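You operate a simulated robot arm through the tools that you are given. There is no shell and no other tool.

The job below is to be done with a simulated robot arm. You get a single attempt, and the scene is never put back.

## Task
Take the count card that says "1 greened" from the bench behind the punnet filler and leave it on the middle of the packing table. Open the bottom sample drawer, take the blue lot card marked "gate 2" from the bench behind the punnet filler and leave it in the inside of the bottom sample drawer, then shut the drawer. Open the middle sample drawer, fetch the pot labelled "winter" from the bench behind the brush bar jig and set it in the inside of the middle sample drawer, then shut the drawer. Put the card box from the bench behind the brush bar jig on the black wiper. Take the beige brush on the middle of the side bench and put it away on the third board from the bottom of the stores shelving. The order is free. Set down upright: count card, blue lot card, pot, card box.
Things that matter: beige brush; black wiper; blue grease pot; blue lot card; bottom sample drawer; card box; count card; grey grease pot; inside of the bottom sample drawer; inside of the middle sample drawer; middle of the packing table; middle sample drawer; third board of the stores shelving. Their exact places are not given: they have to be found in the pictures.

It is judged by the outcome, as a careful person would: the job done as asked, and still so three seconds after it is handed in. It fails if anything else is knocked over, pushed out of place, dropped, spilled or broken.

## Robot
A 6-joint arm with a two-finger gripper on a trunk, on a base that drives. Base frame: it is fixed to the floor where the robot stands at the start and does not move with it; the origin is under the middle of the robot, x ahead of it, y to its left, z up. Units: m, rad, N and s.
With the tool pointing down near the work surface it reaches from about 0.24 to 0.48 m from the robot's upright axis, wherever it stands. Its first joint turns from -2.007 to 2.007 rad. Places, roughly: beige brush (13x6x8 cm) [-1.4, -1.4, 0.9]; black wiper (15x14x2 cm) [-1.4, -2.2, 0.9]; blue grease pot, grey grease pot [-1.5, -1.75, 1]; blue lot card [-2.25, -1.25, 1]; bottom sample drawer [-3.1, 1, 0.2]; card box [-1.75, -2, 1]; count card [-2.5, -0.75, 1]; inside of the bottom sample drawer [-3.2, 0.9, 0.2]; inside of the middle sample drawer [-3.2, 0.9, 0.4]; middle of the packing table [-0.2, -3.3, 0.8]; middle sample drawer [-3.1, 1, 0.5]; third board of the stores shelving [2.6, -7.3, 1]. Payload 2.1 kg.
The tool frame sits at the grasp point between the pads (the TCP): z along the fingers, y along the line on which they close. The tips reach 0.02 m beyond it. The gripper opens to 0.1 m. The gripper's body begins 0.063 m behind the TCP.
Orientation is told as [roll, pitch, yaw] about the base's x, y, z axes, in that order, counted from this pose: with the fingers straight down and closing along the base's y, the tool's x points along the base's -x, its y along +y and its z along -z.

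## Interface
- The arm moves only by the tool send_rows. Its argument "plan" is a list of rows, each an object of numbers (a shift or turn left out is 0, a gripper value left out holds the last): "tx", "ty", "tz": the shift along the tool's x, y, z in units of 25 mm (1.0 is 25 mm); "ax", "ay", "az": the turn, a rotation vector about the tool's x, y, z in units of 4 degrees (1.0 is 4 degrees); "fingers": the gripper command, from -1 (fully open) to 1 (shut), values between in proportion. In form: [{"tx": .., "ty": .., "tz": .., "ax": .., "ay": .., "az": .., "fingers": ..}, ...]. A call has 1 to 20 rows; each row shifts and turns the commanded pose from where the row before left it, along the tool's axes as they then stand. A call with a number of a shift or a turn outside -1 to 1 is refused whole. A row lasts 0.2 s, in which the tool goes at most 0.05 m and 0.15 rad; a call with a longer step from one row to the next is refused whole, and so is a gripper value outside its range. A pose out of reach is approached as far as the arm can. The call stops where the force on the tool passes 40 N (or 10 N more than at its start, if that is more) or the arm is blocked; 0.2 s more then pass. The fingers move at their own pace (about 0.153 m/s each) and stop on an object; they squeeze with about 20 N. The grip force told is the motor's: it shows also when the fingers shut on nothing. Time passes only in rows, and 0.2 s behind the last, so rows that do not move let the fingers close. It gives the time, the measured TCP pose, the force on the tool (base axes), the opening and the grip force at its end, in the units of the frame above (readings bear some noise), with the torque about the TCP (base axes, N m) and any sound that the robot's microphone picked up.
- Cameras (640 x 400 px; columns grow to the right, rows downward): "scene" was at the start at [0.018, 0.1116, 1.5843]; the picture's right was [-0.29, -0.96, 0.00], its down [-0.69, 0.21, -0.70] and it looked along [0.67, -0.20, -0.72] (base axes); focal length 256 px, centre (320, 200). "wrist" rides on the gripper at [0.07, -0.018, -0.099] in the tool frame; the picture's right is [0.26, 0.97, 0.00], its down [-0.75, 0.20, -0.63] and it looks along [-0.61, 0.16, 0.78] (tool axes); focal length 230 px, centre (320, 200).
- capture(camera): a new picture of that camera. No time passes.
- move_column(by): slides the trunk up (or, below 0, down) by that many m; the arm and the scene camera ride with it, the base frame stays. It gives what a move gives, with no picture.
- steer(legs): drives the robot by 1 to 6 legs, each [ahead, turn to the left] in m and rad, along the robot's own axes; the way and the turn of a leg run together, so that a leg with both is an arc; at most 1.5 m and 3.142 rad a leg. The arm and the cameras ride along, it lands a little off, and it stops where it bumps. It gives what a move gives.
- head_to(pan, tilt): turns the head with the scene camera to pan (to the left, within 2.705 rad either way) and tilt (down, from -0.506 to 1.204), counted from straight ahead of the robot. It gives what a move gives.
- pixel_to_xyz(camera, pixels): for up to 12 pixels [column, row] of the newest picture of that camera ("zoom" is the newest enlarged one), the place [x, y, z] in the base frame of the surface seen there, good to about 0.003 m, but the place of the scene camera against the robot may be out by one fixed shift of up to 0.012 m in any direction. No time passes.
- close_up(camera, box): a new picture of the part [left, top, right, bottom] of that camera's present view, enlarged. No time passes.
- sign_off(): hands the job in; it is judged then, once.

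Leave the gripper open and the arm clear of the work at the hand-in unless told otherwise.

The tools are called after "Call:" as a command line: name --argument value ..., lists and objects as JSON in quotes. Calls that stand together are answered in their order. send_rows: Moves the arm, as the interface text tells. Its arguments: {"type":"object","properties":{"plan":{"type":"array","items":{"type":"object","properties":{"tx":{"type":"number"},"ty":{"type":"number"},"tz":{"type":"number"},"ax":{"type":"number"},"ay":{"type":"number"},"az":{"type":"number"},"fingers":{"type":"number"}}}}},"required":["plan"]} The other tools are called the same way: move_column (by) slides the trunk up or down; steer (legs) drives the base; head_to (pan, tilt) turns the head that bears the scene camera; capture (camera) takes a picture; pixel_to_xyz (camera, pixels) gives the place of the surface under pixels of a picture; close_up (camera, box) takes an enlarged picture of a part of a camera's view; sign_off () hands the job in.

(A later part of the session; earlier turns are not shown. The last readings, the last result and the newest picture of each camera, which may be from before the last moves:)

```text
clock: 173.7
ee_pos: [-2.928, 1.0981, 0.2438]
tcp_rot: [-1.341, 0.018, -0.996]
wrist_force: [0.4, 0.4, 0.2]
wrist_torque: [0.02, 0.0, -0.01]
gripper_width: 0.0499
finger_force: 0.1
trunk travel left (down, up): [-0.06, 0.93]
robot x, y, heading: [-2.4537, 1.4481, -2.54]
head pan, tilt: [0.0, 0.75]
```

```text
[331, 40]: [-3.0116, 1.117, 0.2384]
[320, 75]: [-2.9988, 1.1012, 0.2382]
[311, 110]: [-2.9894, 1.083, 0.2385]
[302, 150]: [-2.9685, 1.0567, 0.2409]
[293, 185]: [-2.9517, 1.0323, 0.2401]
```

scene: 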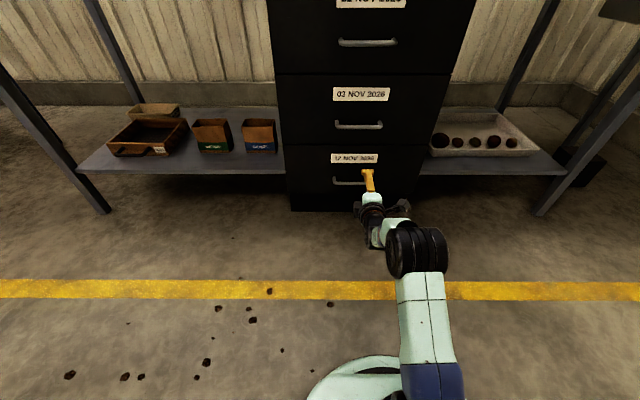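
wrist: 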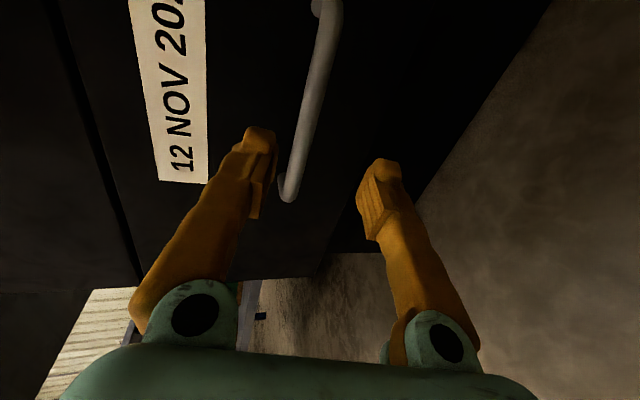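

Moving forward 6.4 cm to enclose the bar, then closing.

Call:
send_rows --plan '[{"ty": -0.17, "tz": 0.831}, {"ty": -0.17, "tz": 0.831}, {"ty": -0.17, "tz": 0.831}, {}]'

Call:
capture --camera "wrist"

```text
clock: 174.7
ee_pos: [-2.9819, 1.0645, 0.2396]
tcp_rot: [-1.339, 0.016, -0.995]
wrist_force: [-0.7, 0.9, -0.1]
wrist_torque: [-0.02, 0.01, -0.05]
gripper_width: 0.0498
finger_force: 0.1
trunk travel left (down, up): [-0.06, 0.93]
robot x, y, heading: [-2.4562, 1.4478, -2.544]
head pan, tilt: [0.0, 0.75]
```

```text
taken
```

wrist: 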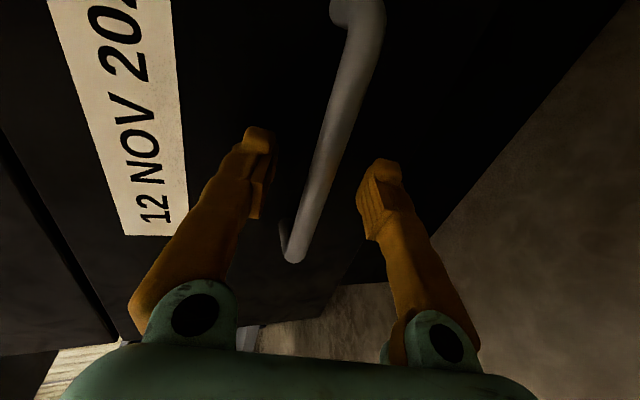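

The bar is between the pads. Closing on it.

Call:
send_rows --plan '[{"fingers": 0.6}, {"fingers": 1}, {"fingers": 1}, {}]'

```text
clock: 175.7
ee_pos: [-2.9808, 1.0628, 0.2406]
tcp_rot: [-1.341, 0.016, -0.997]
wrist_force: [-3.7, -3.2, 2.4]
wrist_torque: [-0.33, -0.17, -0.03]
gripper_width: 0.0068
finger_force: 35.6
trunk travel left (down, up): [-0.06, 0.93]
robot x, y, heading: [-2.4554, 1.4503, -2.539]
head pan, tilt: [0.0, 0.75]
```

Gripped the bar (6.8 mm). Pulling by driving back 0.1 m.

Call:
steer --legs '[[-0.1, 0]]'

Call:
capture --camera "scene"

```text
clock: 176.9
ee_pos: [-2.9006, 1.1189, 0.2394]
tcp_rot: [-1.342, 0.017, -0.992]
wrist_force: [12.2, -14.2, 3.0]
wrist_torque: [-0.47, -0.32, -0.03]
gripper_width: 0.0063
finger_force: 35.2
trunk travel left (down, up): [-0.06, 0.93]
robot x, y, heading: [-2.3753, 1.5066, -2.539]
head pan, tilt: [0.0, 0.75]
```

```text
taken
```

scene: 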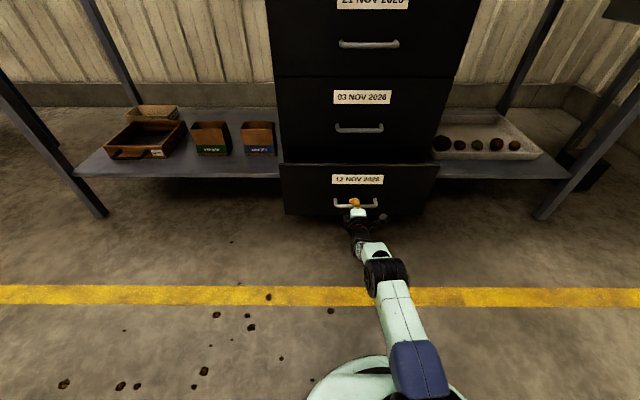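

The drawer is sliding out. I'll ease the sideways load a bit and pull 0.17 m further.

Call:
send_rows --plan '[{"tx": -0.08}, {}]'

Call:
steer --legs '[[-0.17, 0]]'

Call:
capture --camera "scene"

```text
clock: 177.5
ee_pos: [-2.8996, 1.1202, 0.2397]
tcp_rot: [-1.341, 0.015, -0.998]
wrist_force: [-10.5, 13.4, 1.6]
wrist_torque: [-0.2, -0.09, 0.03]
gripper_width: 0.0062
finger_force: 35.1
trunk travel left (down, up): [-0.06, 0.93]
robot x, y, heading: [-2.3736, 1.5038, -2.543]
head pan, tilt: [0.0, 0.75]
```

```text
clock: 178.9
ee_pos: [-2.7558, 1.215, 0.24]
tcp_rot: [-1.34, 0.016, -0.994]
wrist_force: [-12.9, 22.6, -0.8]
wrist_torque: [-0.35, -0.25, -0.04]
gripper_width: 0.0059
finger_force: 34.0
trunk travel left (down, up): [-0.06, 0.93]
robot x, y, heading: [-2.2285, 1.6021, -2.541]
head pan, tilt: [0.0, 0.75]
```

```text
taken
```

scene: 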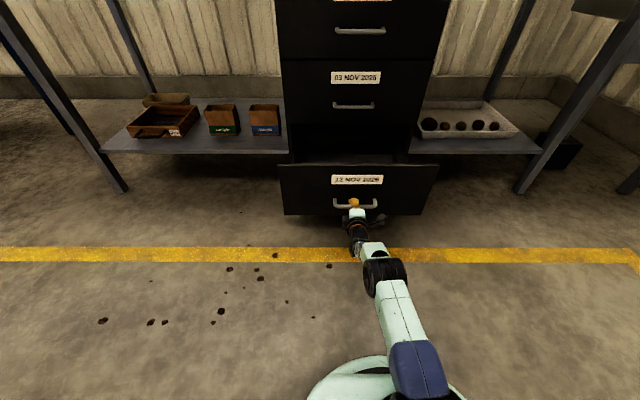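

The drawer is open about 27 cm. Releasing the bar and backing off with the arm.

Call:
send_rows --plan '[{"tx": 0.05, "fingers": 0.4}, {"fingers": 0.0}, {}, {"tz": -0.9, "ty": 0.2}, {"tz": -0.9, "ty": 0.2}, {"tz": -0.9, "ty": 0.2}, {}]'

Call:
steer --legs '[[-0.15, 0]]'

Call:
capture --camera "scene"

```text
clock: 180.5
ee_pos: [-2.6977, 1.2557, 0.2419]
tcp_rot: [-1.339, 0.016, -0.996]
wrist_force: [0.2, -0.4, 0.5]
wrist_torque: [0.03, 0.01, 0.04]
gripper_width: 0.0498
finger_force: 0.1
trunk travel left (down, up): [-0.06, 0.93]
robot x, y, heading: [-2.2285, 1.6026, -2.542]
head pan, tilt: [0.0, 0.75]
```

```text
clock: 181.9
ee_pos: [-2.5738, 1.3409, 0.2418]
tcp_rot: [-1.338, 0.018, -0.996]
wrist_force: [-0.2, -0.6, 0.5]
wrist_torque: [-0.01, 0.01, -0.01]
gripper_width: 0.05
finger_force: 0.0
trunk travel left (down, up): [-0.06, 0.93]
robot x, y, heading: [-2.1062, 1.6877, -2.545]
head pan, tilt: [0.0, 0.75]
```

```text
taken
```

scene: 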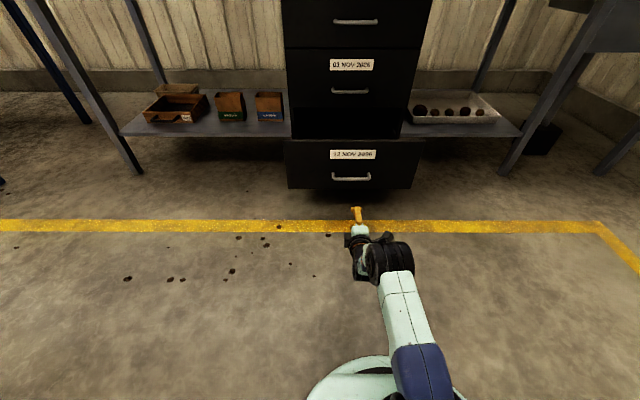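

The drawer stays open. Raising the trunk and looking into it from above while untilting the tool.

Call:
move_column --by 0.4

Call:
move_column --by 0.4

Call:
capture --camera "scene"

Call:
close_up --camera "scene" --box '[270, 200, 430, 300]'

```text
clock: 185.7
ee_pos: [-2.5752, 1.3408, 0.6422]
tcp_rot: [-1.339, 0.018, -0.996]
wrist_force: [0.6, 0.2, -0.6]
wrist_torque: [-0.01, 0.03, -0.02]
gripper_width: 0.0497
finger_force: 0.1
trunk travel left (down, up): [-0.46, 0.53]
robot x, y, heading: [-2.106, 1.6849, -2.538]
head pan, tilt: [0.0, 0.75]
```

```text
clock: 189.6
ee_pos: [-2.5743, 1.3406, 1.0411]
tcp_rot: [-1.338, 0.018, -0.995]
wrist_force: [0.0, -0.1, -0.5]
wrist_torque: [-0.02, 0.0, -0.01]
gripper_width: 0.05
finger_force: 0.2
trunk travel left (down, up): [-0.86, 0.13]
robot x, y, heading: [-2.1022, 1.6858, -2.54]
head pan, tilt: [0.0, 0.75]
```

```text
taken
```

scene: 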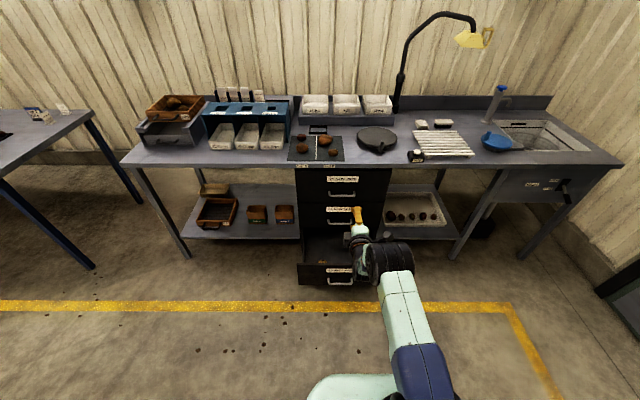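

```text
4.00 times, centred on (350, 250) of scene
```

zoom: 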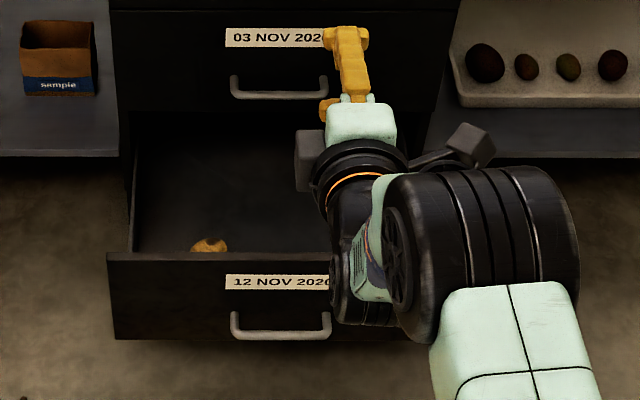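

There's a potato in the drawer near the front left. Measuring the drawer's interior.

Call:
pixel_to_xyz --camera "zoom" --pixels '[[210, 245], [150, 180], [220, 180], [290, 200], [140, 240], [180, 255], [280, 235], [133, 225], [110, 255], [300, 140], [160, 145], [320, 245]]'

```text
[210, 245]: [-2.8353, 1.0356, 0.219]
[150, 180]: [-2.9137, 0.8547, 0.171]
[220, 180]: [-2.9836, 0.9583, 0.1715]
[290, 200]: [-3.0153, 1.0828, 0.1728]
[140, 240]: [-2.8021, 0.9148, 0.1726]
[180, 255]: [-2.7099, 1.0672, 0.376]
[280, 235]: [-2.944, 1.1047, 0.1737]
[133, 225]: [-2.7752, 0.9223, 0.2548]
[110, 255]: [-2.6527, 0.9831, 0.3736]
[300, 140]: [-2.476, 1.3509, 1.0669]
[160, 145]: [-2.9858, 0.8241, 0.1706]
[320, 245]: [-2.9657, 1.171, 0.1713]
```

The floor is at z≈0.181, potato at left; the right half is free. Now I'll untilt the tool to vertical while pulling it in.

Call:
send_rows --plan '[{"ax": -1, "ty": 0.09, "tz": -0.39}, {"ax": -1, "ty": 0.12, "tz": -0.38}, {"ax": -1, "ty": 0.145, "tz": -0.37}, {"ax": -1, "ty": 0.17, "tz": -0.36}, {"ax": -1, "ty": 0.195, "tz": -0.35}, {"ax": -1, "ty": 0.22, "tz": -0.335}, {"ax": -1, "ty": 0.24, "tz": -0.32}, {"ax": -1, "ty": 0.26, "tz": -0.3}, {"ax": -1, "ty": 0.28, "tz": -0.285}, {"ax": -1, "ty": 0.3, "tz": -0.265}, {"ax": -1, "ty": 0.32, "tz": -0.245}, {"ax": -1, "ty": 0.335, "tz": -0.22}, {"ax": -1, "ty": 0.35, "tz": -0.195}, {"ax": -1, "ty": 0.36, "tz": -0.17}, {"ax": -1, "ty": 0.37, "tz": -0.145}, {"ax": -1, "ty": 0.38, "tz": -0.12}, {"ax": -1, "ty": 0.39, "tz": -0.09}, {"ax": -1, "ty": 0.395, "tz": -0.06}, {"ax": -1, "ty": 0.4, "tz": -0.03}, {"fingers": -1}]'

```text
clock: 193.8
ee_pos: [-2.431, 1.4108, 1.0367]
tcp_rot: [-0.169, -0.058, -0.947]
wrist_force: [0.0, -0.1, -0.7]
wrist_torque: [0.0, 0.03, -0.01]
gripper_width: 0.0998
finger_force: 0.1
out of reach, approached as far as the arm can: row 11, 12, 13, 14
trunk travel left (down, up): [-0.86, 0.13]
robot x, y, heading: [-2.1033, 1.6927, -2.539]
head pan, tilt: [0.0, 0.75]
```

Now driving along the aisle back to the side bench, to face the lot A card behind the punnet filler.

Call:
steer --legs '[[0, 1.562], [1.5, 0], [1.0, 0], [0, -1.571]]'

Call:
send_rows --plan '[{"ax": -0.8, "ay": 0.28}, {"ax": -0.8, "ay": 0.28}, {"ax": -0.8, "ay": 0.28}, {}]'

Call:
capture --camera "scene"

```text
clock: 213.7
ee_pos: [-1.034, -0.6907, 1.0367]
tcp_rot: [-0.171, -0.058, -0.947]
wrist_force: [0.5, 0.2, -0.6]
wrist_torque: [0.03, -0.01, 0.0]
gripper_width: 0.0997
finger_force: 0.1
trunk travel left (down, up): [-0.86, 0.13]
robot x, y, heading: [-0.7106, -0.412, -2.544]
head pan, tilt: [0.0, 0.75]
```

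```text
clock: 214.7
ee_pos: [-1.034, -0.6906, 1.037]
tcp_rot: [-0.001, 0.0, -0.949]
wrist_force: [-0.1, -0.7, -0.5]
wrist_torque: [-0.01, 0.01, -0.02]
gripper_width: 0.1
finger_force: 0.0
trunk travel left (down, up): [-0.86, 0.13]
robot x, y, heading: [-0.7107, -0.4161, -2.544]
head pan, tilt: [0.0, 0.75]
```

```text
taken
```

scene: 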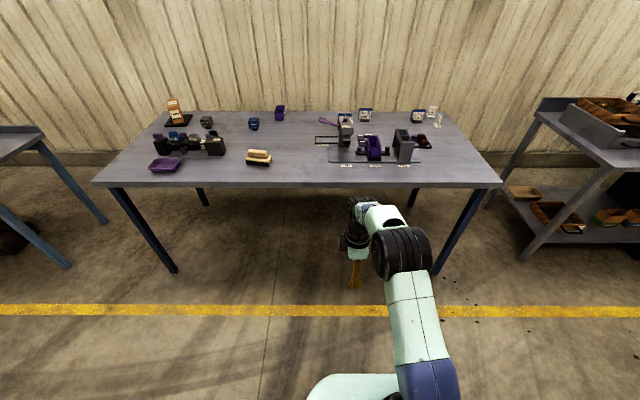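

Call:
close_up --camera "scene" --box '[310, 95, 390, 145]'

Call:
pixel_to_xyz --camera "zoom" --pixels '[[250, 160], [240, 190], [300, 150], [385, 100], [500, 100], [440, 140], [430, 195], [100, 190], [290, 260], [320, 210], [235, 150]]'

Call:
close_up --camera "scene" --box '[390, 95, 470, 145]'

```text
8.00 times, centred on (350, 120) of scene
```

zoom: 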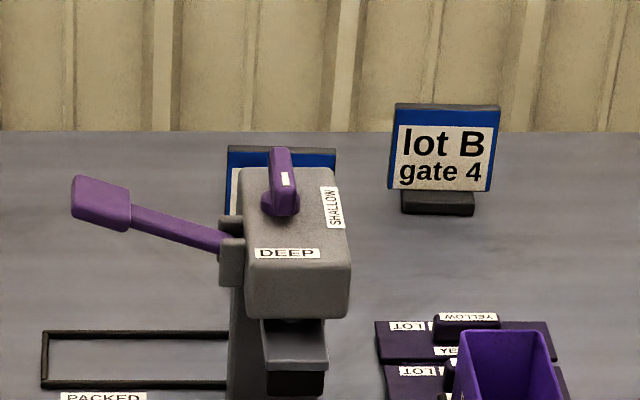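

```text
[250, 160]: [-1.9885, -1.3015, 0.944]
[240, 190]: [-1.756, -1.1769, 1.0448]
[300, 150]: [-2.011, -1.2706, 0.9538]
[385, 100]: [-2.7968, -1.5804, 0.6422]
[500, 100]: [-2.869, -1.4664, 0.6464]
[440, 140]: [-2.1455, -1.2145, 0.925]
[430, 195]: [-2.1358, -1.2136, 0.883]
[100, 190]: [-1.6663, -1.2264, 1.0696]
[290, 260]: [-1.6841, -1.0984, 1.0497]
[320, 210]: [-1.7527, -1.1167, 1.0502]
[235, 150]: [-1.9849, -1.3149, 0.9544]
```

```text
8.00 times, centred on (430, 120) of scene
```

zoom: 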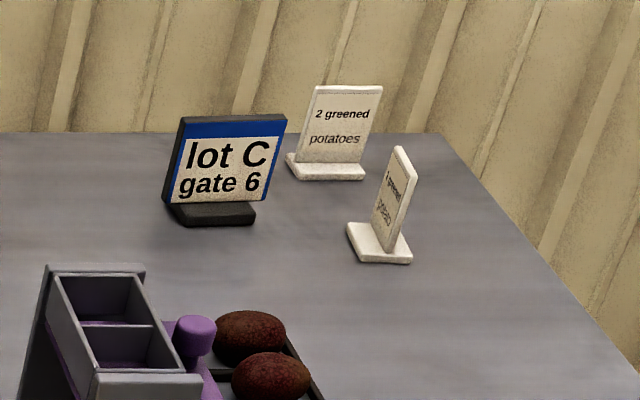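

Lot A's plate is about 8.6 cm wide and stands right behind the press. I'll grip it by its side edges with the tool tilted forward, reaching over the press with the trunk raised. First turn the tool back to the normal heading and raise the trunk fully.

Call:
send_rows --plan '[{"az": 1}, {"az": 1}, {"az": 1}, {"az": 1}, {"az": 1}, {"az": 1}, {"az": 1}, {"az": 1}, {"az": 1}, {"az": 1}, {"az": 1}, {"az": 1}, {"az": 1}, {"az": 1}, {"az": 1}, {"az": 1}, {"az": 1}, {"az": 1}, {"az": 1}, {"az": 1}]'

Call:
send_rows --plan '[{"az": 0.97}, {"az": 0.97}, {"az": 0.97}, {}]'

Call:
move_column --by 0.125

Call:
steer --legs '[[0.72, 0]]'

Call:
capture --camera "wrist"

Call:
capture --camera "scene"

```text
clock: 218.9
ee_pos: [-1.0351, -0.689, 1.0374]
tcp_rot: [0.0, -0.003, -2.348]
wrist_force: [0.1, 0.1, 0.2]
wrist_torque: [0.01, 0.03, -0.01]
gripper_width: 0.0998
finger_force: 0.0
trunk travel left (down, up): [-0.86, 0.13]
robot x, y, heading: [-0.71, -0.4138, -2.54]
head pan, tilt: [0.0, 0.75]
```

```text
clock: 219.9
ee_pos: [-1.0347, -0.6907, 1.037]
tcp_rot: [0.0, -0.005, -2.55]
wrist_force: [0.3, -0.3, 0.2]
wrist_torque: [-0.02, 0.04, -0.01]
gripper_width: 0.1001
finger_force: 0.1
trunk travel left (down, up): [-0.86, 0.13]
robot x, y, heading: [-0.7143, -0.4118, -2.54]
head pan, tilt: [0.0, 0.75]
```

```text
clock: 221.4
ee_pos: [-1.0347, -0.6909, 1.1626]
tcp_rot: [-0.001, -0.003, -2.55]
wrist_force: [-0.2, 1.0, -0.2]
wrist_torque: [-0.03, 0.01, 0.02]
gripper_width: 0.0998
finger_force: 0.1
trunk travel left (down, up): [-0.985, 0.005]
robot x, y, heading: [-0.7099, -0.4107, -2.544]
head pan, tilt: [0.0, 0.75]
```

```text
clock: 225.4
ee_pos: [-1.6374, -1.0992, 1.1637]
tcp_rot: [0.0, -0.003, -2.556]
wrist_force: [0.7, 0.1, 0.6]
wrist_torque: [0.0, 0.02, 0.01]
gripper_width: 0.1001
finger_force: 0.1
trunk travel left (down, up): [-0.985, 0.005]
robot x, y, heading: [-1.3101, -0.8233, -2.545]
head pan, tilt: [0.0, 0.75]
```

```text
taken
```

wrist: 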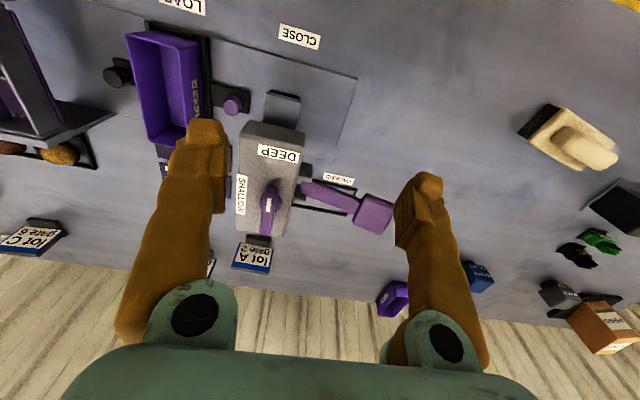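

```text
taken
```

scene: 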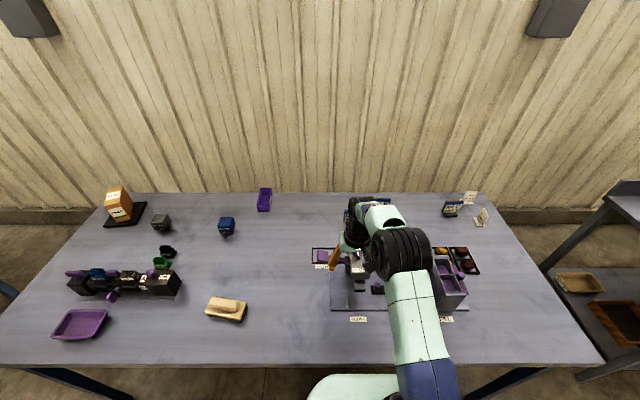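

Now the wrist camera sees lot A ("gate 2") behind the press at about (252, 255). Zooming.

Call:
close_up --camera "wrist" --box '[196, 200, 324, 280]'

```text
5.00 times, centred on (260, 240) of wrist
```

zoom: 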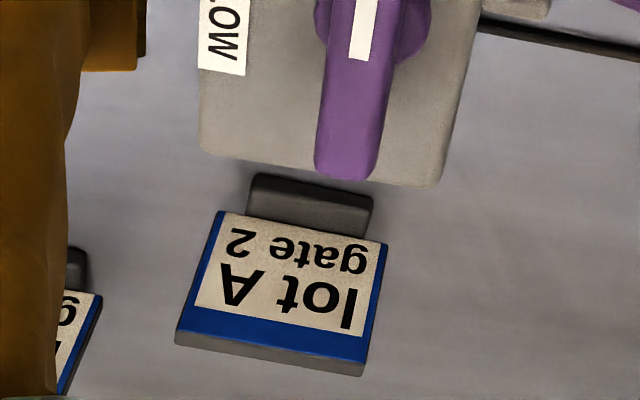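

Call:
pixel_to_xyz --camera "zoom" --pixels '[[182, 330], [365, 360], [222, 215], [383, 245], [178, 345], [360, 373], [285, 270], [255, 195], [365, 210], [270, 350], [345, 165], [400, 180]]'

```text
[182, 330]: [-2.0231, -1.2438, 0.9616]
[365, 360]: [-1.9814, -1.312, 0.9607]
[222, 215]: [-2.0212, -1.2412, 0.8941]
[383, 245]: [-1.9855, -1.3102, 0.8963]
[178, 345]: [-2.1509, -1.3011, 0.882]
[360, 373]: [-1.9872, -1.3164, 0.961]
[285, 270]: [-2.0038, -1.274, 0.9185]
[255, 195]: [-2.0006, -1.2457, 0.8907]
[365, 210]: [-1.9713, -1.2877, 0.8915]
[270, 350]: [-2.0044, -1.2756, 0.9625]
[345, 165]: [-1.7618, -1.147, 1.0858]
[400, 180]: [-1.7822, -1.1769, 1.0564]
```

The card plate is 8 cm wide, top z=0.961, standing vertical at heading -2.626, centre (-2.0057, -1.280). I'll drive in with a gentle S-curve, shifting 5 cm left, so the card is slightly right of straight ahead.

Call:
steer --legs '[[0.142, 0.35], [0.142, -0.35]]'

Call:
capture --camera "wrist"

Call:
capture --camera "scene"

```text
clock: 228.0
ee_pos: [-1.8312, -1.2987, 1.1639]
tcp_rot: [0.001, -0.004, -2.541]
wrist_force: [0.4, 0.6, 0.4]
wrist_torque: [-0.01, -0.01, -0.02]
gripper_width: 0.1002
finger_force: 0.0
trunk travel left (down, up): [-0.985, 0.005]
robot x, y, heading: [-1.514, -1.0162, -2.535]
head pan, tilt: [0.0, 0.75]
```

```text
taken
```

wrist: 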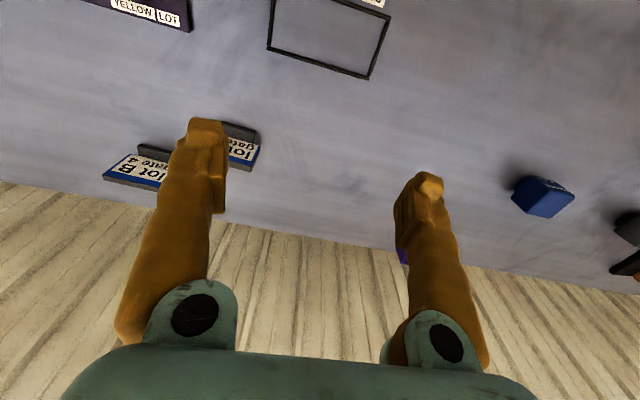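

```text
taken
```

scene: 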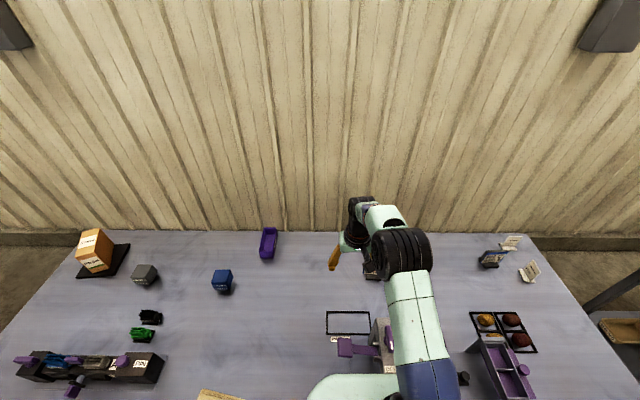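

Now tilting the tool 33° forward and moving above the card (at z≈1.16).

Call:
send_rows --plan '[{"ay": -0.917, "az": 0.136, "ax": 0.0, "tx": -0.634, "ty": -0.455, "tz": 0.02}, {"ay": -0.917, "az": 0.135, "ax": 0.013, "tx": -0.631, "ty": -0.455, "tz": 0.061}, {"ay": -0.917, "az": 0.134, "ax": 0.022, "tx": -0.626, "ty": -0.455, "tz": 0.101}, {"ay": -0.917, "az": 0.132, "ax": 0.03, "tx": -0.618, "ty": -0.455, "tz": 0.14}, {"ay": -0.917, "az": 0.13, "ax": 0.039, "tx": -0.608, "ty": -0.455, "tz": 0.18}, {"ay": -0.917, "az": 0.128, "ax": 0.047, "tx": -0.595, "ty": -0.455, "tz": 0.219}, {"ay": -0.917, "az": 0.125, "ax": 0.055, "tx": -0.58, "ty": -0.455, "tz": 0.256}, {"ay": -0.917, "az": 0.121, "ax": 0.063, "tx": -0.562, "ty": -0.455, "tz": 0.293}, {"ay": -0.917, "az": 0.117, "ax": 0.07, "tx": -0.542, "ty": -0.455, "tz": 0.328}, {}]'

Call:
capture --camera "wrist"

```text
clock: 230.2
ee_pos: [-2.0113, -1.2873, 1.16]
tcp_rot: [-0.001, -0.58, -2.63]
wrist_force: [-0.4, 0.4, 0.3]
wrist_torque: [-0.02, 0.0, -0.01]
gripper_width: 0.1003
finger_force: 0.2
trunk travel left (down, up): [-0.985, 0.005]
robot x, y, heading: [-1.5092, -1.0156, -2.539]
head pan, tilt: [0.0, 0.75]
```

```text
taken
```

wrist: 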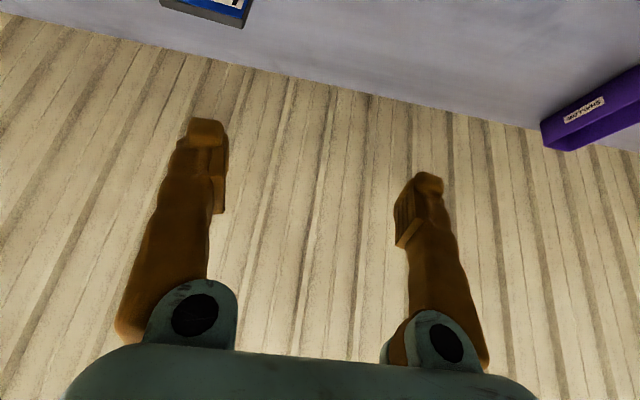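

Small corrections, then descend to z≈1.0, just above the card's top, and check.

Call:
send_rows --plan '[{"tx": 0.285, "tz": -0.186, "ty": -0.144}, {"tx": 0.5, "tz": 0.765}, {"tx": 0.5, "tz": 0.765}, {"tx": 0.5, "tz": 0.765}, {"tx": 0.5, "tz": 0.765}, {"tx": 0.5, "tz": 0.765}, {"tx": 0.5, "tz": 0.765}, {"tx": 0.45, "tz": 0.69}, {}]'

Call:
capture --camera "wrist"

Call:
capture --camera "scene"

```text
clock: 232.2
ee_pos: [-2.0039, -1.2811, 1.0005]
tcp_rot: [-0.001, -0.579, -2.629]
wrist_force: [-0.3, -0.9, -0.3]
wrist_torque: [-0.02, 0.0, -0.01]
gripper_width: 0.1002
finger_force: 0.1
trunk travel left (down, up): [-0.985, 0.005]
robot x, y, heading: [-1.5068, -1.0134, -2.533]
head pan, tilt: [0.0, 0.75]
```

```text
taken
```

wrist: 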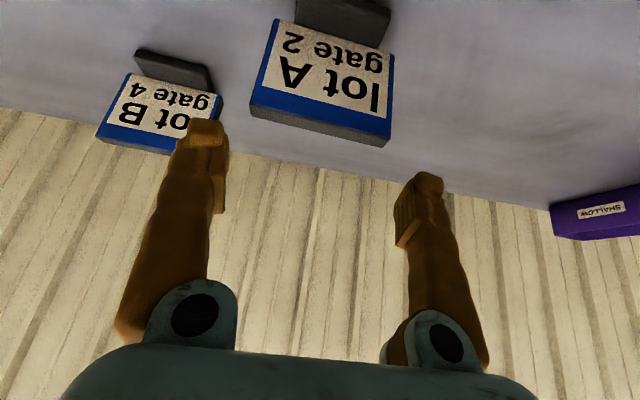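

```text
taken
```

scene: 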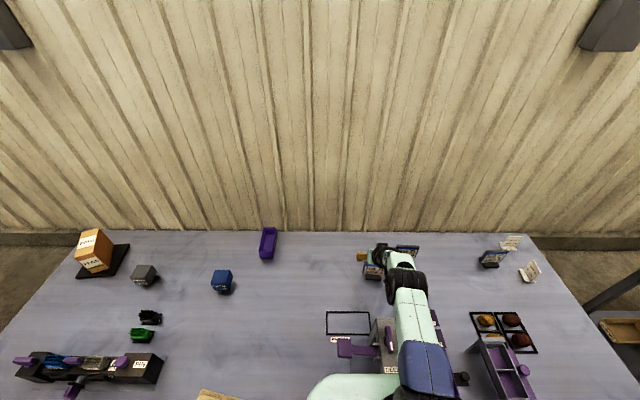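

Call:
pixel_to_xyz --camera "wrist" --pixels '[[253, 98], [387, 133], [253, 112], [384, 143], [320, 118], [277, 25], [392, 60], [320, 127]]'

```text
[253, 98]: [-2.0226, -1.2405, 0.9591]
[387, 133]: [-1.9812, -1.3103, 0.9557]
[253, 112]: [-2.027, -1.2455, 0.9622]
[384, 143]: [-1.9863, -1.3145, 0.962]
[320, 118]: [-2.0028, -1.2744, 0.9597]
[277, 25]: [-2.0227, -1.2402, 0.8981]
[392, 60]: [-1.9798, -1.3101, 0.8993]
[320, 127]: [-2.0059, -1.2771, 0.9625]
```

Card centred within 3 mm; correct right 3 mm and descend 6.3 cm.

Call:
send_rows --plan '[{"ty": -0.126, "tx": 0.04}, {"tx": 0.464, "tz": 0.709}, {"tx": 0.464, "tz": 0.709}, {"tx": 0.464, "tz": 0.709}, {}]'

Call:
capture --camera "wrist"

```text
clock: 233.4
ee_pos: [-1.9898, -1.269, 0.9476]
tcp_rot: [0.0, -0.58, -2.63]
wrist_force: [0.8, -0.7, -0.2]
wrist_torque: [-0.01, -0.02, 0.01]
gripper_width: 0.1
finger_force: 0.0
out of reach, approached as far as the arm can: row 3, 4
trunk travel left (down, up): [-0.985, 0.005]
robot x, y, heading: [-1.5103, -1.0182, -2.537]
head pan, tilt: [0.0, 0.75]
```

```text
taken
```

wrist: 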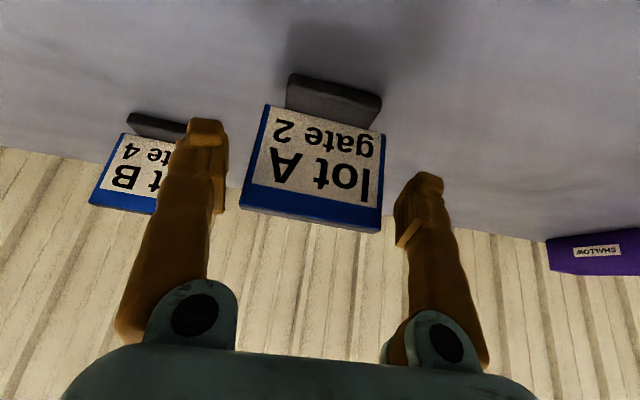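

Just out of reach by ~2 cm at this trunk height. I'll raise the tool 6 cm, lower the trunk 6 cm (plate still clear of the press), and extend again.

Call:
send_rows --plan '[{"tx": -0.464, "tz": -0.709}, {"tx": -0.464, "tz": -0.709}, {"tx": -0.464, "tz": -0.709}, {}]'

Call:
move_column --by -0.06

```text
clock: 234.4
ee_pos: [-1.9881, -1.2671, 1.013]
tcp_rot: [0.0, -0.579, -2.628]
wrist_force: [-0.2, -0.2, -0.5]
wrist_torque: [0.05, -0.01, 0.01]
gripper_width: 0.1002
finger_force: 0.2
trunk travel left (down, up): [-0.985, 0.005]
robot x, y, heading: [-1.5107, -1.0145, -2.536]
head pan, tilt: [0.0, 0.75]
```

```text
clock: 235.4
ee_pos: [-1.9899, -1.2666, 0.9526]
tcp_rot: [-0.001, -0.578, -2.632]
wrist_force: [0.2, 0.1, 0.7]
wrist_torque: [-0.01, 0.02, 0.0]
gripper_width: 0.0999
finger_force: 0.0
trunk travel left (down, up): [-0.925, 0.065]
robot x, y, heading: [-1.5115, -1.0172, -2.536]
head pan, tilt: [0.0, 0.75]
```

Call:
send_rows --plan '[{"tx": -0.13, "tz": 0.458, "ty": 0.054}, {"tx": -0.13, "tz": 0.458, "ty": 0.054}, {}]'

Call:
capture --camera "wrist"

```text
clock: 236.2
ee_pos: [-1.9996, -1.2785, 0.9399]
tcp_rot: [0.001, -0.579, -2.627]
wrist_force: [0.6, 0.7, 0.5]
wrist_torque: [0.03, 0.01, 0.02]
gripper_width: 0.1
finger_force: 0.1
out of reach, approached as far as the arm can: row 1
trunk travel left (down, up): [-0.925, 0.065]
robot x, y, heading: [-1.513, -1.0141, -2.536]
head pan, tilt: [0.0, 0.75]
```

```text
taken
```

wrist: 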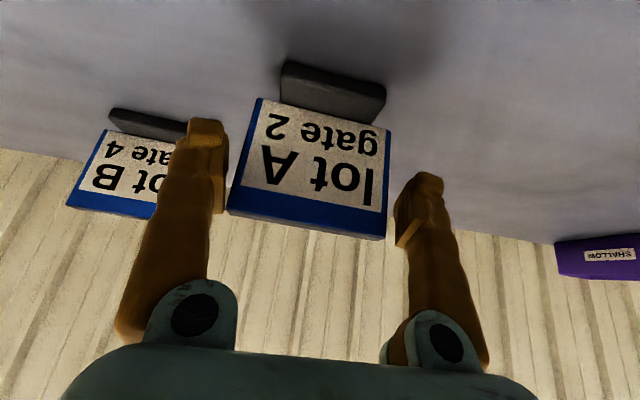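

The card is nicely between the fingers. Closing gently.

Call:
send_rows --plan '[{"fingers": -0.75}, {"fingers": -0.6}, {"fingers": -0.5}, {"fingers": 0.0}, {"fingers": 1}, {}]'

Call:
capture --camera "wrist"

```text
clock: 237.6
ee_pos: [-2.0002, -1.2792, 0.942]
tcp_rot: [0.0, -0.581, -2.629]
wrist_force: [0.4, 0.0, 3.3]
wrist_torque: [0.05, 0.18, 0.0]
gripper_width: 0.091
finger_force: 20.3
trunk travel left (down, up): [-0.925, 0.065]
robot x, y, heading: [-1.5092, -1.0182, -2.542]
head pan, tilt: [0.0, 0.75]
```

```text
taken
```

wrist: 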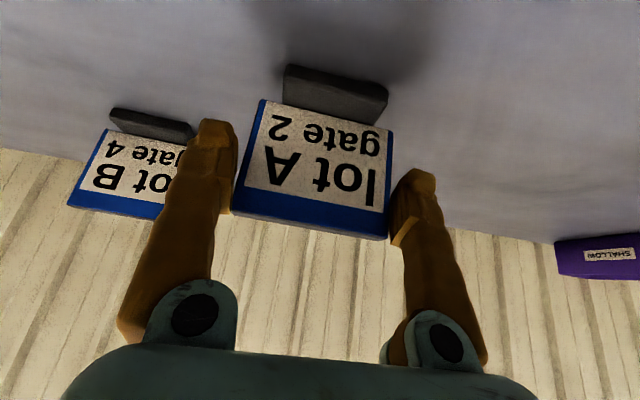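

Gripped (9.1 cm). Lifting slowly by 4 cm and checking.

Call:
send_rows --plan '[{"tx": -0.11, "tz": -0.168}, {"tx": -0.22, "tz": -0.335}, {"tx": -0.27, "tz": -0.42}, {"tx": -0.27, "tz": -0.42}, {}]'

Call:
capture --camera "wrist"

```text
clock: 238.8
ee_pos: [-2.0018, -1.2779, 0.9815]
tcp_rot: [-0.001, -0.58, -2.63]
wrist_force: [-0.4, -0.5, -1.0]
wrist_torque: [-0.01, -0.05, 0.0]
gripper_width: 0.0854
finger_force: 19.9
trunk travel left (down, up): [-0.925, 0.065]
robot x, y, heading: [-1.5129, -1.0186, -2.54]
head pan, tilt: [0.0, 0.75]
```

```text
taken
```

wrist: 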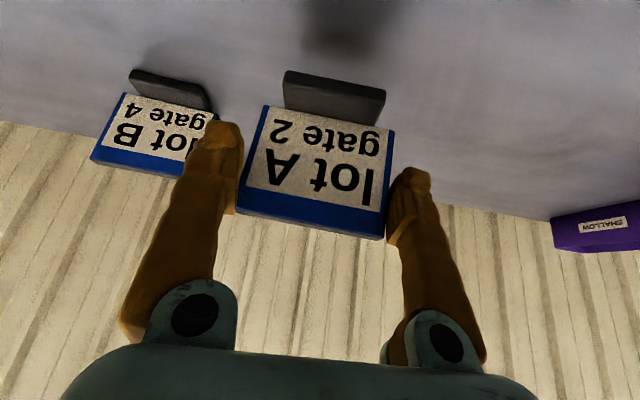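

Held well (≈0.1 kg). Raising high to clear the press on the way out.

Call:
send_rows --plan '[{"tx": -0.41, "tz": -0.63}, {"tx": -0.41, "tz": -0.63}, {"tx": -0.41, "tz": -0.63}, {"tx": -0.41, "tz": -0.63}, {"tx": -0.41, "tz": -0.63}, {"tx": -0.41, "tz": -0.63}, {"tx": -0.41, "tz": -0.63}, {"tx": -0.41, "tz": -0.63}, {}]'

Call:
move_column --by 0.065

Call:
capture --camera "wrist"

```text
clock: 240.8
ee_pos: [-1.9995, -1.277, 1.1307]
tcp_rot: [0.001, -0.58, -2.629]
wrist_force: [-0.1, 0.1, -0.9]
wrist_torque: [0.0, 0.02, 0.01]
gripper_width: 0.0854
finger_force: 20.0
trunk travel left (down, up): [-0.925, 0.065]
robot x, y, heading: [-1.5077, -1.0162, -2.534]
head pan, tilt: [0.0, 0.75]
```

```text
clock: 241.8
ee_pos: [-1.999, -1.2774, 1.1952]
tcp_rot: [0.0, -0.579, -2.63]
wrist_force: [0.7, 0.8, -0.7]
wrist_torque: [-0.02, -0.02, 0.04]
gripper_width: 0.0848
finger_force: 19.8
trunk travel left (down, up): [-0.99, 0.0]
robot x, y, heading: [-1.5098, -1.02, -2.536]
head pan, tilt: [0.0, 0.75]
```

```text
taken
```

wrist: 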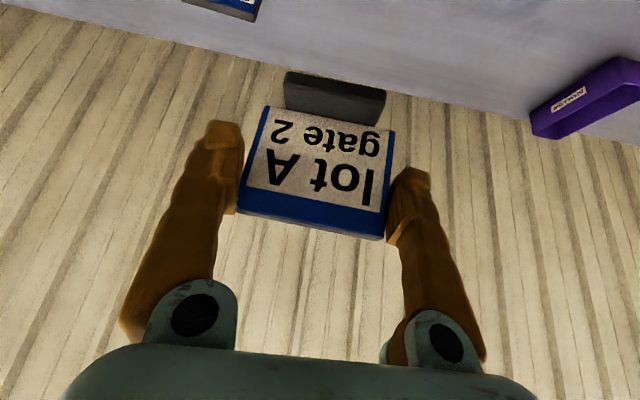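

Backing out 1 m and driving to the drawers with the card.

Call:
steer --legs '[[-1.0, 0], [0, -1.577], [1.5, 0], [1.06, 0], [0, 1.571]]'

Call:
head_to --pan 0.0 --tilt 0.9

Call:
capture --camera "scene"

Call:
capture --camera "wrist"

```text
clock: 266.8
ee_pos: [-2.7086, 1.3591, 1.1961]
tcp_rot: [-0.001, -0.58, -2.574]
wrist_force: [0.6, 0.9, 0.6]
wrist_torque: [0.0, -0.02, 0.03]
gripper_width: 0.0
finger_force: 19.6
trunk travel left (down, up): [-0.99, 0.0]
robot x, y, heading: [-2.2384, 1.645, -2.479]
head pan, tilt: [0.0, 0.75]
```

```text
clock: 267.5
ee_pos: [-2.7089, 1.358, 1.1955]
tcp_rot: [-0.001, -0.58, -2.574]
wrist_force: [-0.1, -0.5, 0.1]
wrist_torque: [0.02, 0.02, 0.03]
gripper_width: 0.0003
finger_force: 20.1
trunk travel left (down, up): [-0.99, 0.0]
robot x, y, heading: [-2.2376, 1.644, -2.479]
head pan, tilt: [0.0, 0.901]
```

```text
taken
```

scene: 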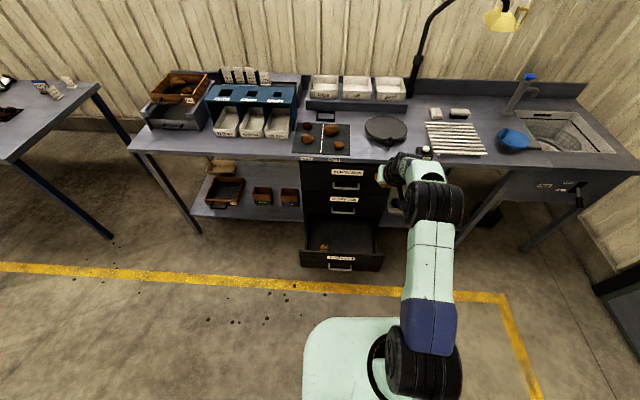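

```text
taken
```

wrist: 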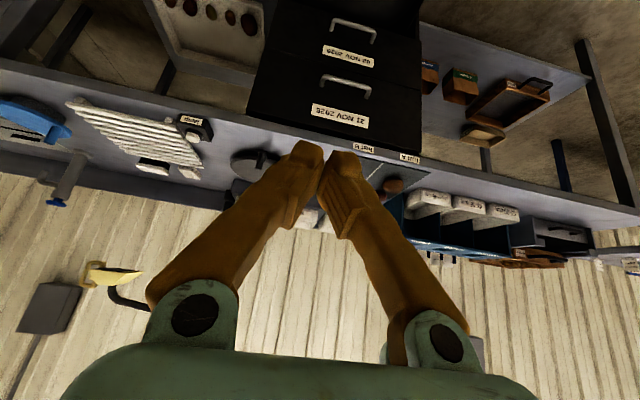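

The card slipped out of the grip during the drive. I must find it on the floor along my path; looking left/back.

Call:
head_to --pan 1.6 --tilt 0.6

Call:
capture --camera "scene"

Call:
head_to --pan 0.9 --tilt 0.8

Call:
capture --camera "scene"

```text
clock: 269.1
ee_pos: [-2.7091, 1.3593, 1.1954]
tcp_rot: [0.001, -0.578, -2.573]
wrist_force: [-0.5, -0.6, -0.6]
wrist_torque: [-0.02, -0.03, -0.01]
gripper_width: 0.0001
finger_force: 19.9
trunk travel left (down, up): [-0.99, 0.0]
robot x, y, heading: [-2.2358, 1.6442, -2.477]
head pan, tilt: [1.6, 0.6]
```

```text
taken
```

scene: 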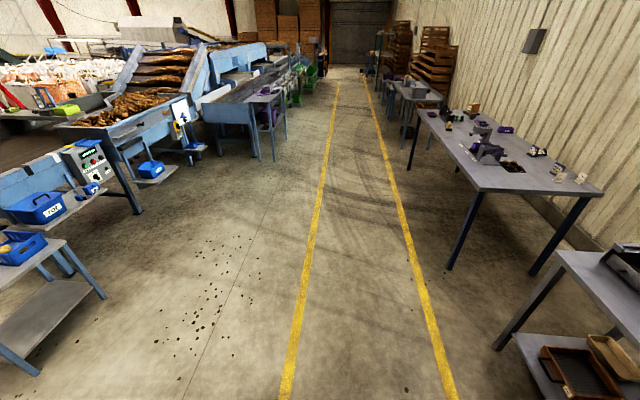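

```text
clock: 270.2
ee_pos: [-2.7076, 1.3592, 1.1952]
tcp_rot: [0.0, -0.58, -2.575]
wrist_force: [0.3, -0.3, -0.6]
wrist_torque: [0.0, -0.01, 0.0]
gripper_width: 0.0001
finger_force: 19.5
trunk travel left (down, up): [-0.99, 0.0]
robot x, y, heading: [-2.2368, 1.6417, -2.479]
head pan, tilt: [0.901, 0.799]
```

```text
taken
```

scene: 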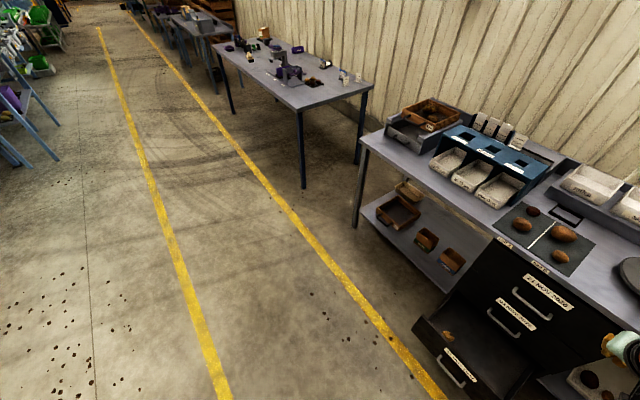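

I don't see it on the floor yet. Zooming into the side bench and the floor strips.

Call:
close_up --camera "scene" --box '[210, 10, 370, 110]'

Call:
close_up --camera "scene" --box '[80, 60, 300, 200]'

Call:
close_up --camera "scene" --box '[60, 200, 380, 400]'

```text
4.00 times, centred on (290, 60) of scene
```

zoom: 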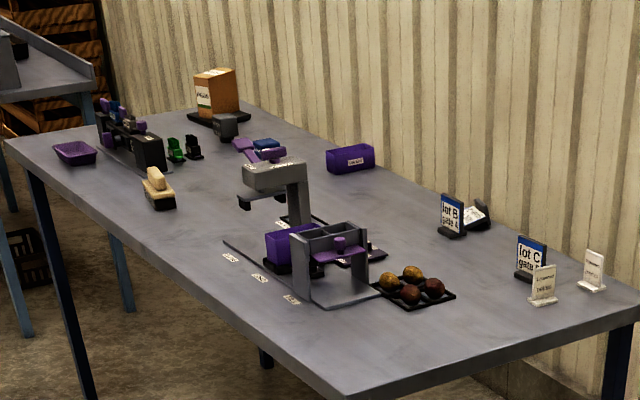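

```text
2.86 times, centred on (190, 130) of scene
```

zoom: 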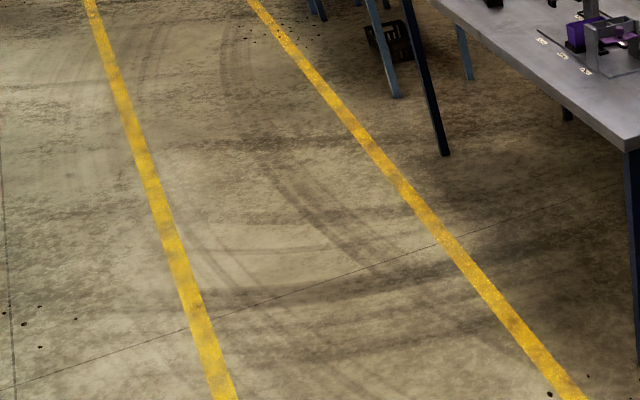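

```text
2.00 times, centred on (220, 300) of scene
```

zoom: 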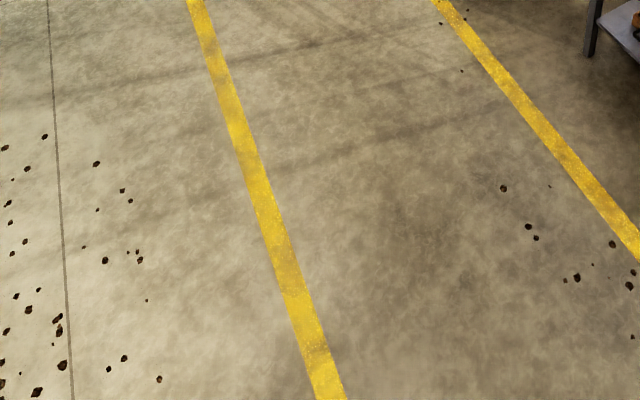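

Found it: the card fell right where I picked it up and lies on the bench behind lot B (edge grip was too weak for driving). I'll drive back there and pick it up better.

Call:
steer --legs '[[0, 1.504], [1.5, 0], [0.95, 0], [0, -1.571]]'

Call:
send_rows --plan '[{"fingers": -1}, {}, {}]'

Call:
head_to --pan 0.0 --tilt 0.6

Call:
capture --camera "scene"

```text
clock: 289.9
ee_pos: [-1.2277, -0.6438, 1.1959]
tcp_rot: [-0.001, -0.58, -2.584]
wrist_force: [0.1, 0.8, 0.4]
wrist_torque: [0.0, 0.03, 0.0]
gripper_width: 0.0
finger_force: 19.6
trunk travel left (down, up): [-0.99, 0.0]
robot x, y, heading: [-0.7521, -0.3606, -2.489]
head pan, tilt: [0.901, 0.799]
```

```text
clock: 290.7
ee_pos: [-1.2279, -0.6443, 1.1963]
tcp_rot: [-0.001, -0.579, -2.582]
wrist_force: [1.0, 0.6, 0.4]
wrist_torque: [0.0, 0.0, -0.01]
gripper_width: 0.1
finger_force: 0.0
trunk travel left (down, up): [-0.99, 0.0]
robot x, y, heading: [-0.7503, -0.3602, -2.488]
head pan, tilt: [0.901, 0.799]
```

```text
clock: 291.9
ee_pos: [-1.2288, -0.6436, 1.1964]
tcp_rot: [0.0, -0.579, -2.584]
wrist_force: [-1.0, -0.3, -0.2]
wrist_torque: [0.01, -0.03, -0.01]
gripper_width: 0.1002
finger_force: 0.0
trunk travel left (down, up): [-0.99, 0.0]
robot x, y, heading: [-0.7542, -0.3599, -2.484]
head pan, tilt: [0.0, 0.6]
```

```text
taken
```

scene: 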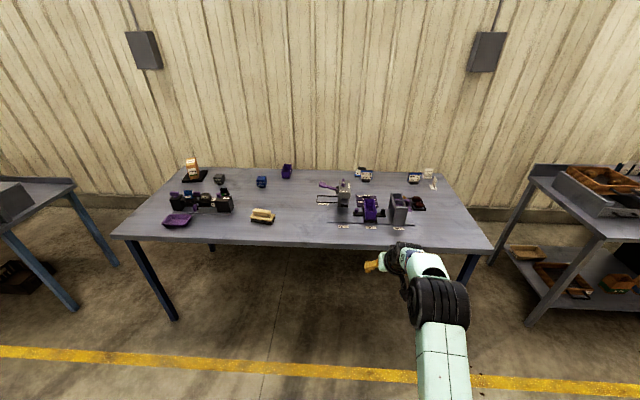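

Call:
close_up --camera "scene" --box '[320, 155, 400, 205]'

Call:
pixel_to_xyz --camera "zoom" --pixels '[[300, 100], [275, 120], [320, 110], [290, 140], [355, 150], [360, 180], [330, 140], [390, 140]]'

```text
8.00 times, centred on (360, 180) of scene
```

zoom: 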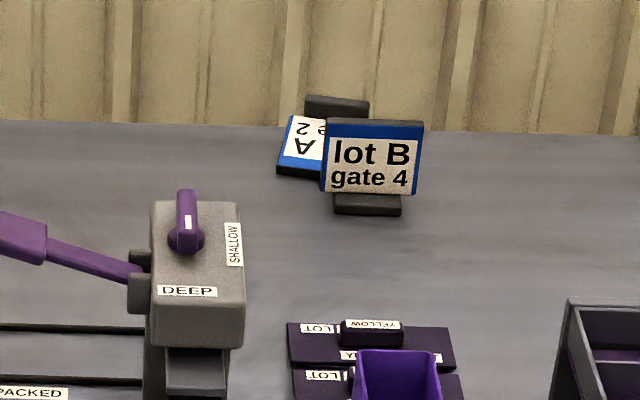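

```text
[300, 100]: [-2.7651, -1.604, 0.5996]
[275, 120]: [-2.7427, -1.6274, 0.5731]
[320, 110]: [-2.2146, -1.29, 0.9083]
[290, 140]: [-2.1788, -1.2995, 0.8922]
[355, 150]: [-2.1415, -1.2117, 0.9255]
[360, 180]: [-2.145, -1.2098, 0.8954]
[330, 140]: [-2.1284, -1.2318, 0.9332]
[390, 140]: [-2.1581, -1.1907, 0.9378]
```

The card lies on its back behind lot B at the rear edge of the bench. The wall is 0.63 m behind the bench, so I can go around through the gap on the right and work from behind. First I'll retract the arm to a compact pose.

Call:
send_rows --plan '[{"ay": 0.92, "tx": 0.857, "tz": -0.515}, {"ay": 0.92, "tx": 0.887, "tz": -0.462}, {"ay": 0.92, "tx": 0.914, "tz": -0.407}, {"ay": 0.92, "tx": 0.94, "tz": -0.342}, {"ay": 0.92, "tx": 0.959, "tz": -0.284}, {"ay": 0.92, "tx": 0.974, "tz": -0.225}, {"ay": 0.92, "tx": 0.988, "tz": -0.156}, {"ay": 0.92, "tx": 0.995, "tz": -0.096}, {"ay": 0.92, "tx": 1.0, "tz": -0.035}, {}]'

Call:
head_to --pan -0.6 --tilt 0.5

Call:
capture --camera "scene"

```text
clock: 294.1
ee_pos: [-1.0364, -0.5223, 1.1862]
tcp_rot: [-0.001, 0.002, -2.583]
wrist_force: [0.3, 0.7, -1.2]
wrist_torque: [0.03, 0.0, -0.01]
gripper_width: 0.1
finger_force: 0.0
trunk travel left (down, up): [-0.99, 0.0]
robot x, y, heading: [-0.7499, -0.3642, -2.485]
head pan, tilt: [0.0, 0.6]
```

```text
clock: 295.1
ee_pos: [-1.038, -0.5224, 1.1866]
tcp_rot: [0.0, -0.002, -2.584]
wrist_force: [-0.5, -0.1, -0.8]
wrist_torque: [0.02, -0.02, 0.02]
gripper_width: 0.0998
finger_force: 0.2
trunk travel left (down, up): [-0.99, 0.0]
robot x, y, heading: [-0.7522, -0.3654, -2.493]
head pan, tilt: [-0.6, 0.499]
```

```text
taken
```

scene: 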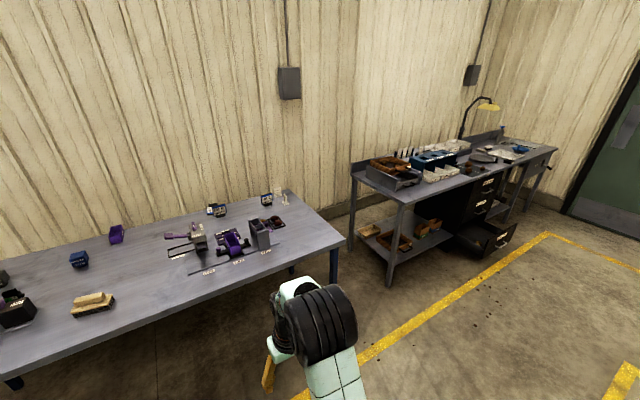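

Call:
pixel_to_xyz --camera "scene" --pixels '[[330, 150], [335, 205], [345, 245], [285, 192], [353, 175], [405, 202], [389, 275], [336, 275], [290, 83], [100, 100], [342, 222], [320, 230]]'

Call:
close_up --camera "scene" --box '[270, 140, 430, 290]'

```text
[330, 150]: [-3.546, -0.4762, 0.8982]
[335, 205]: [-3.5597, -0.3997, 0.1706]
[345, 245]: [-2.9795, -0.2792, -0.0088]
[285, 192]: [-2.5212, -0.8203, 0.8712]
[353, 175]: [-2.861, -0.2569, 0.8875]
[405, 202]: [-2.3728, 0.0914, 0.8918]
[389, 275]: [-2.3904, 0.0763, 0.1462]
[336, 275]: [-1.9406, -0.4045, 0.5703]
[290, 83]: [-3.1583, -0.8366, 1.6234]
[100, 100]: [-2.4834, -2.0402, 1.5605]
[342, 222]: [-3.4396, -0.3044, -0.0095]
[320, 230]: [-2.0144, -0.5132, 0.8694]
```

```text
2.67 times, centred on (350, 215) of scene
```

zoom: 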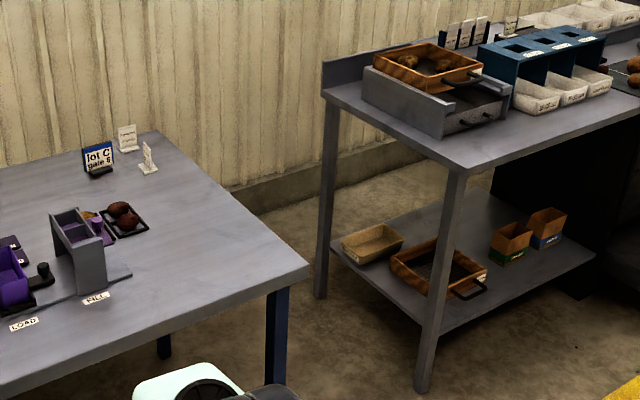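

The gap is 0.65 m wide (u 0.75–1.40), the wall at D=3.2. I'll drive to the gap's centre line, then check heading before entering.

Call:
steer --legs '[[0, -1.626], [0.955, 0], [0, 1.571]]'

```text
clock: 307.6
ee_pos: [-1.6137, 0.2567, 1.186]
tcp_rot: [0.0, -0.003, -2.642]
wrist_force: [0.0, -0.3, 0.1]
wrist_torque: [0.01, -0.02, 0.01]
gripper_width: 0.0999
finger_force: 0.1
trunk travel left (down, up): [-0.99, 0.0]
robot x, y, heading: [-1.3152, 0.4008, -2.543]
head pan, tilt: [-0.6, 0.499]
```

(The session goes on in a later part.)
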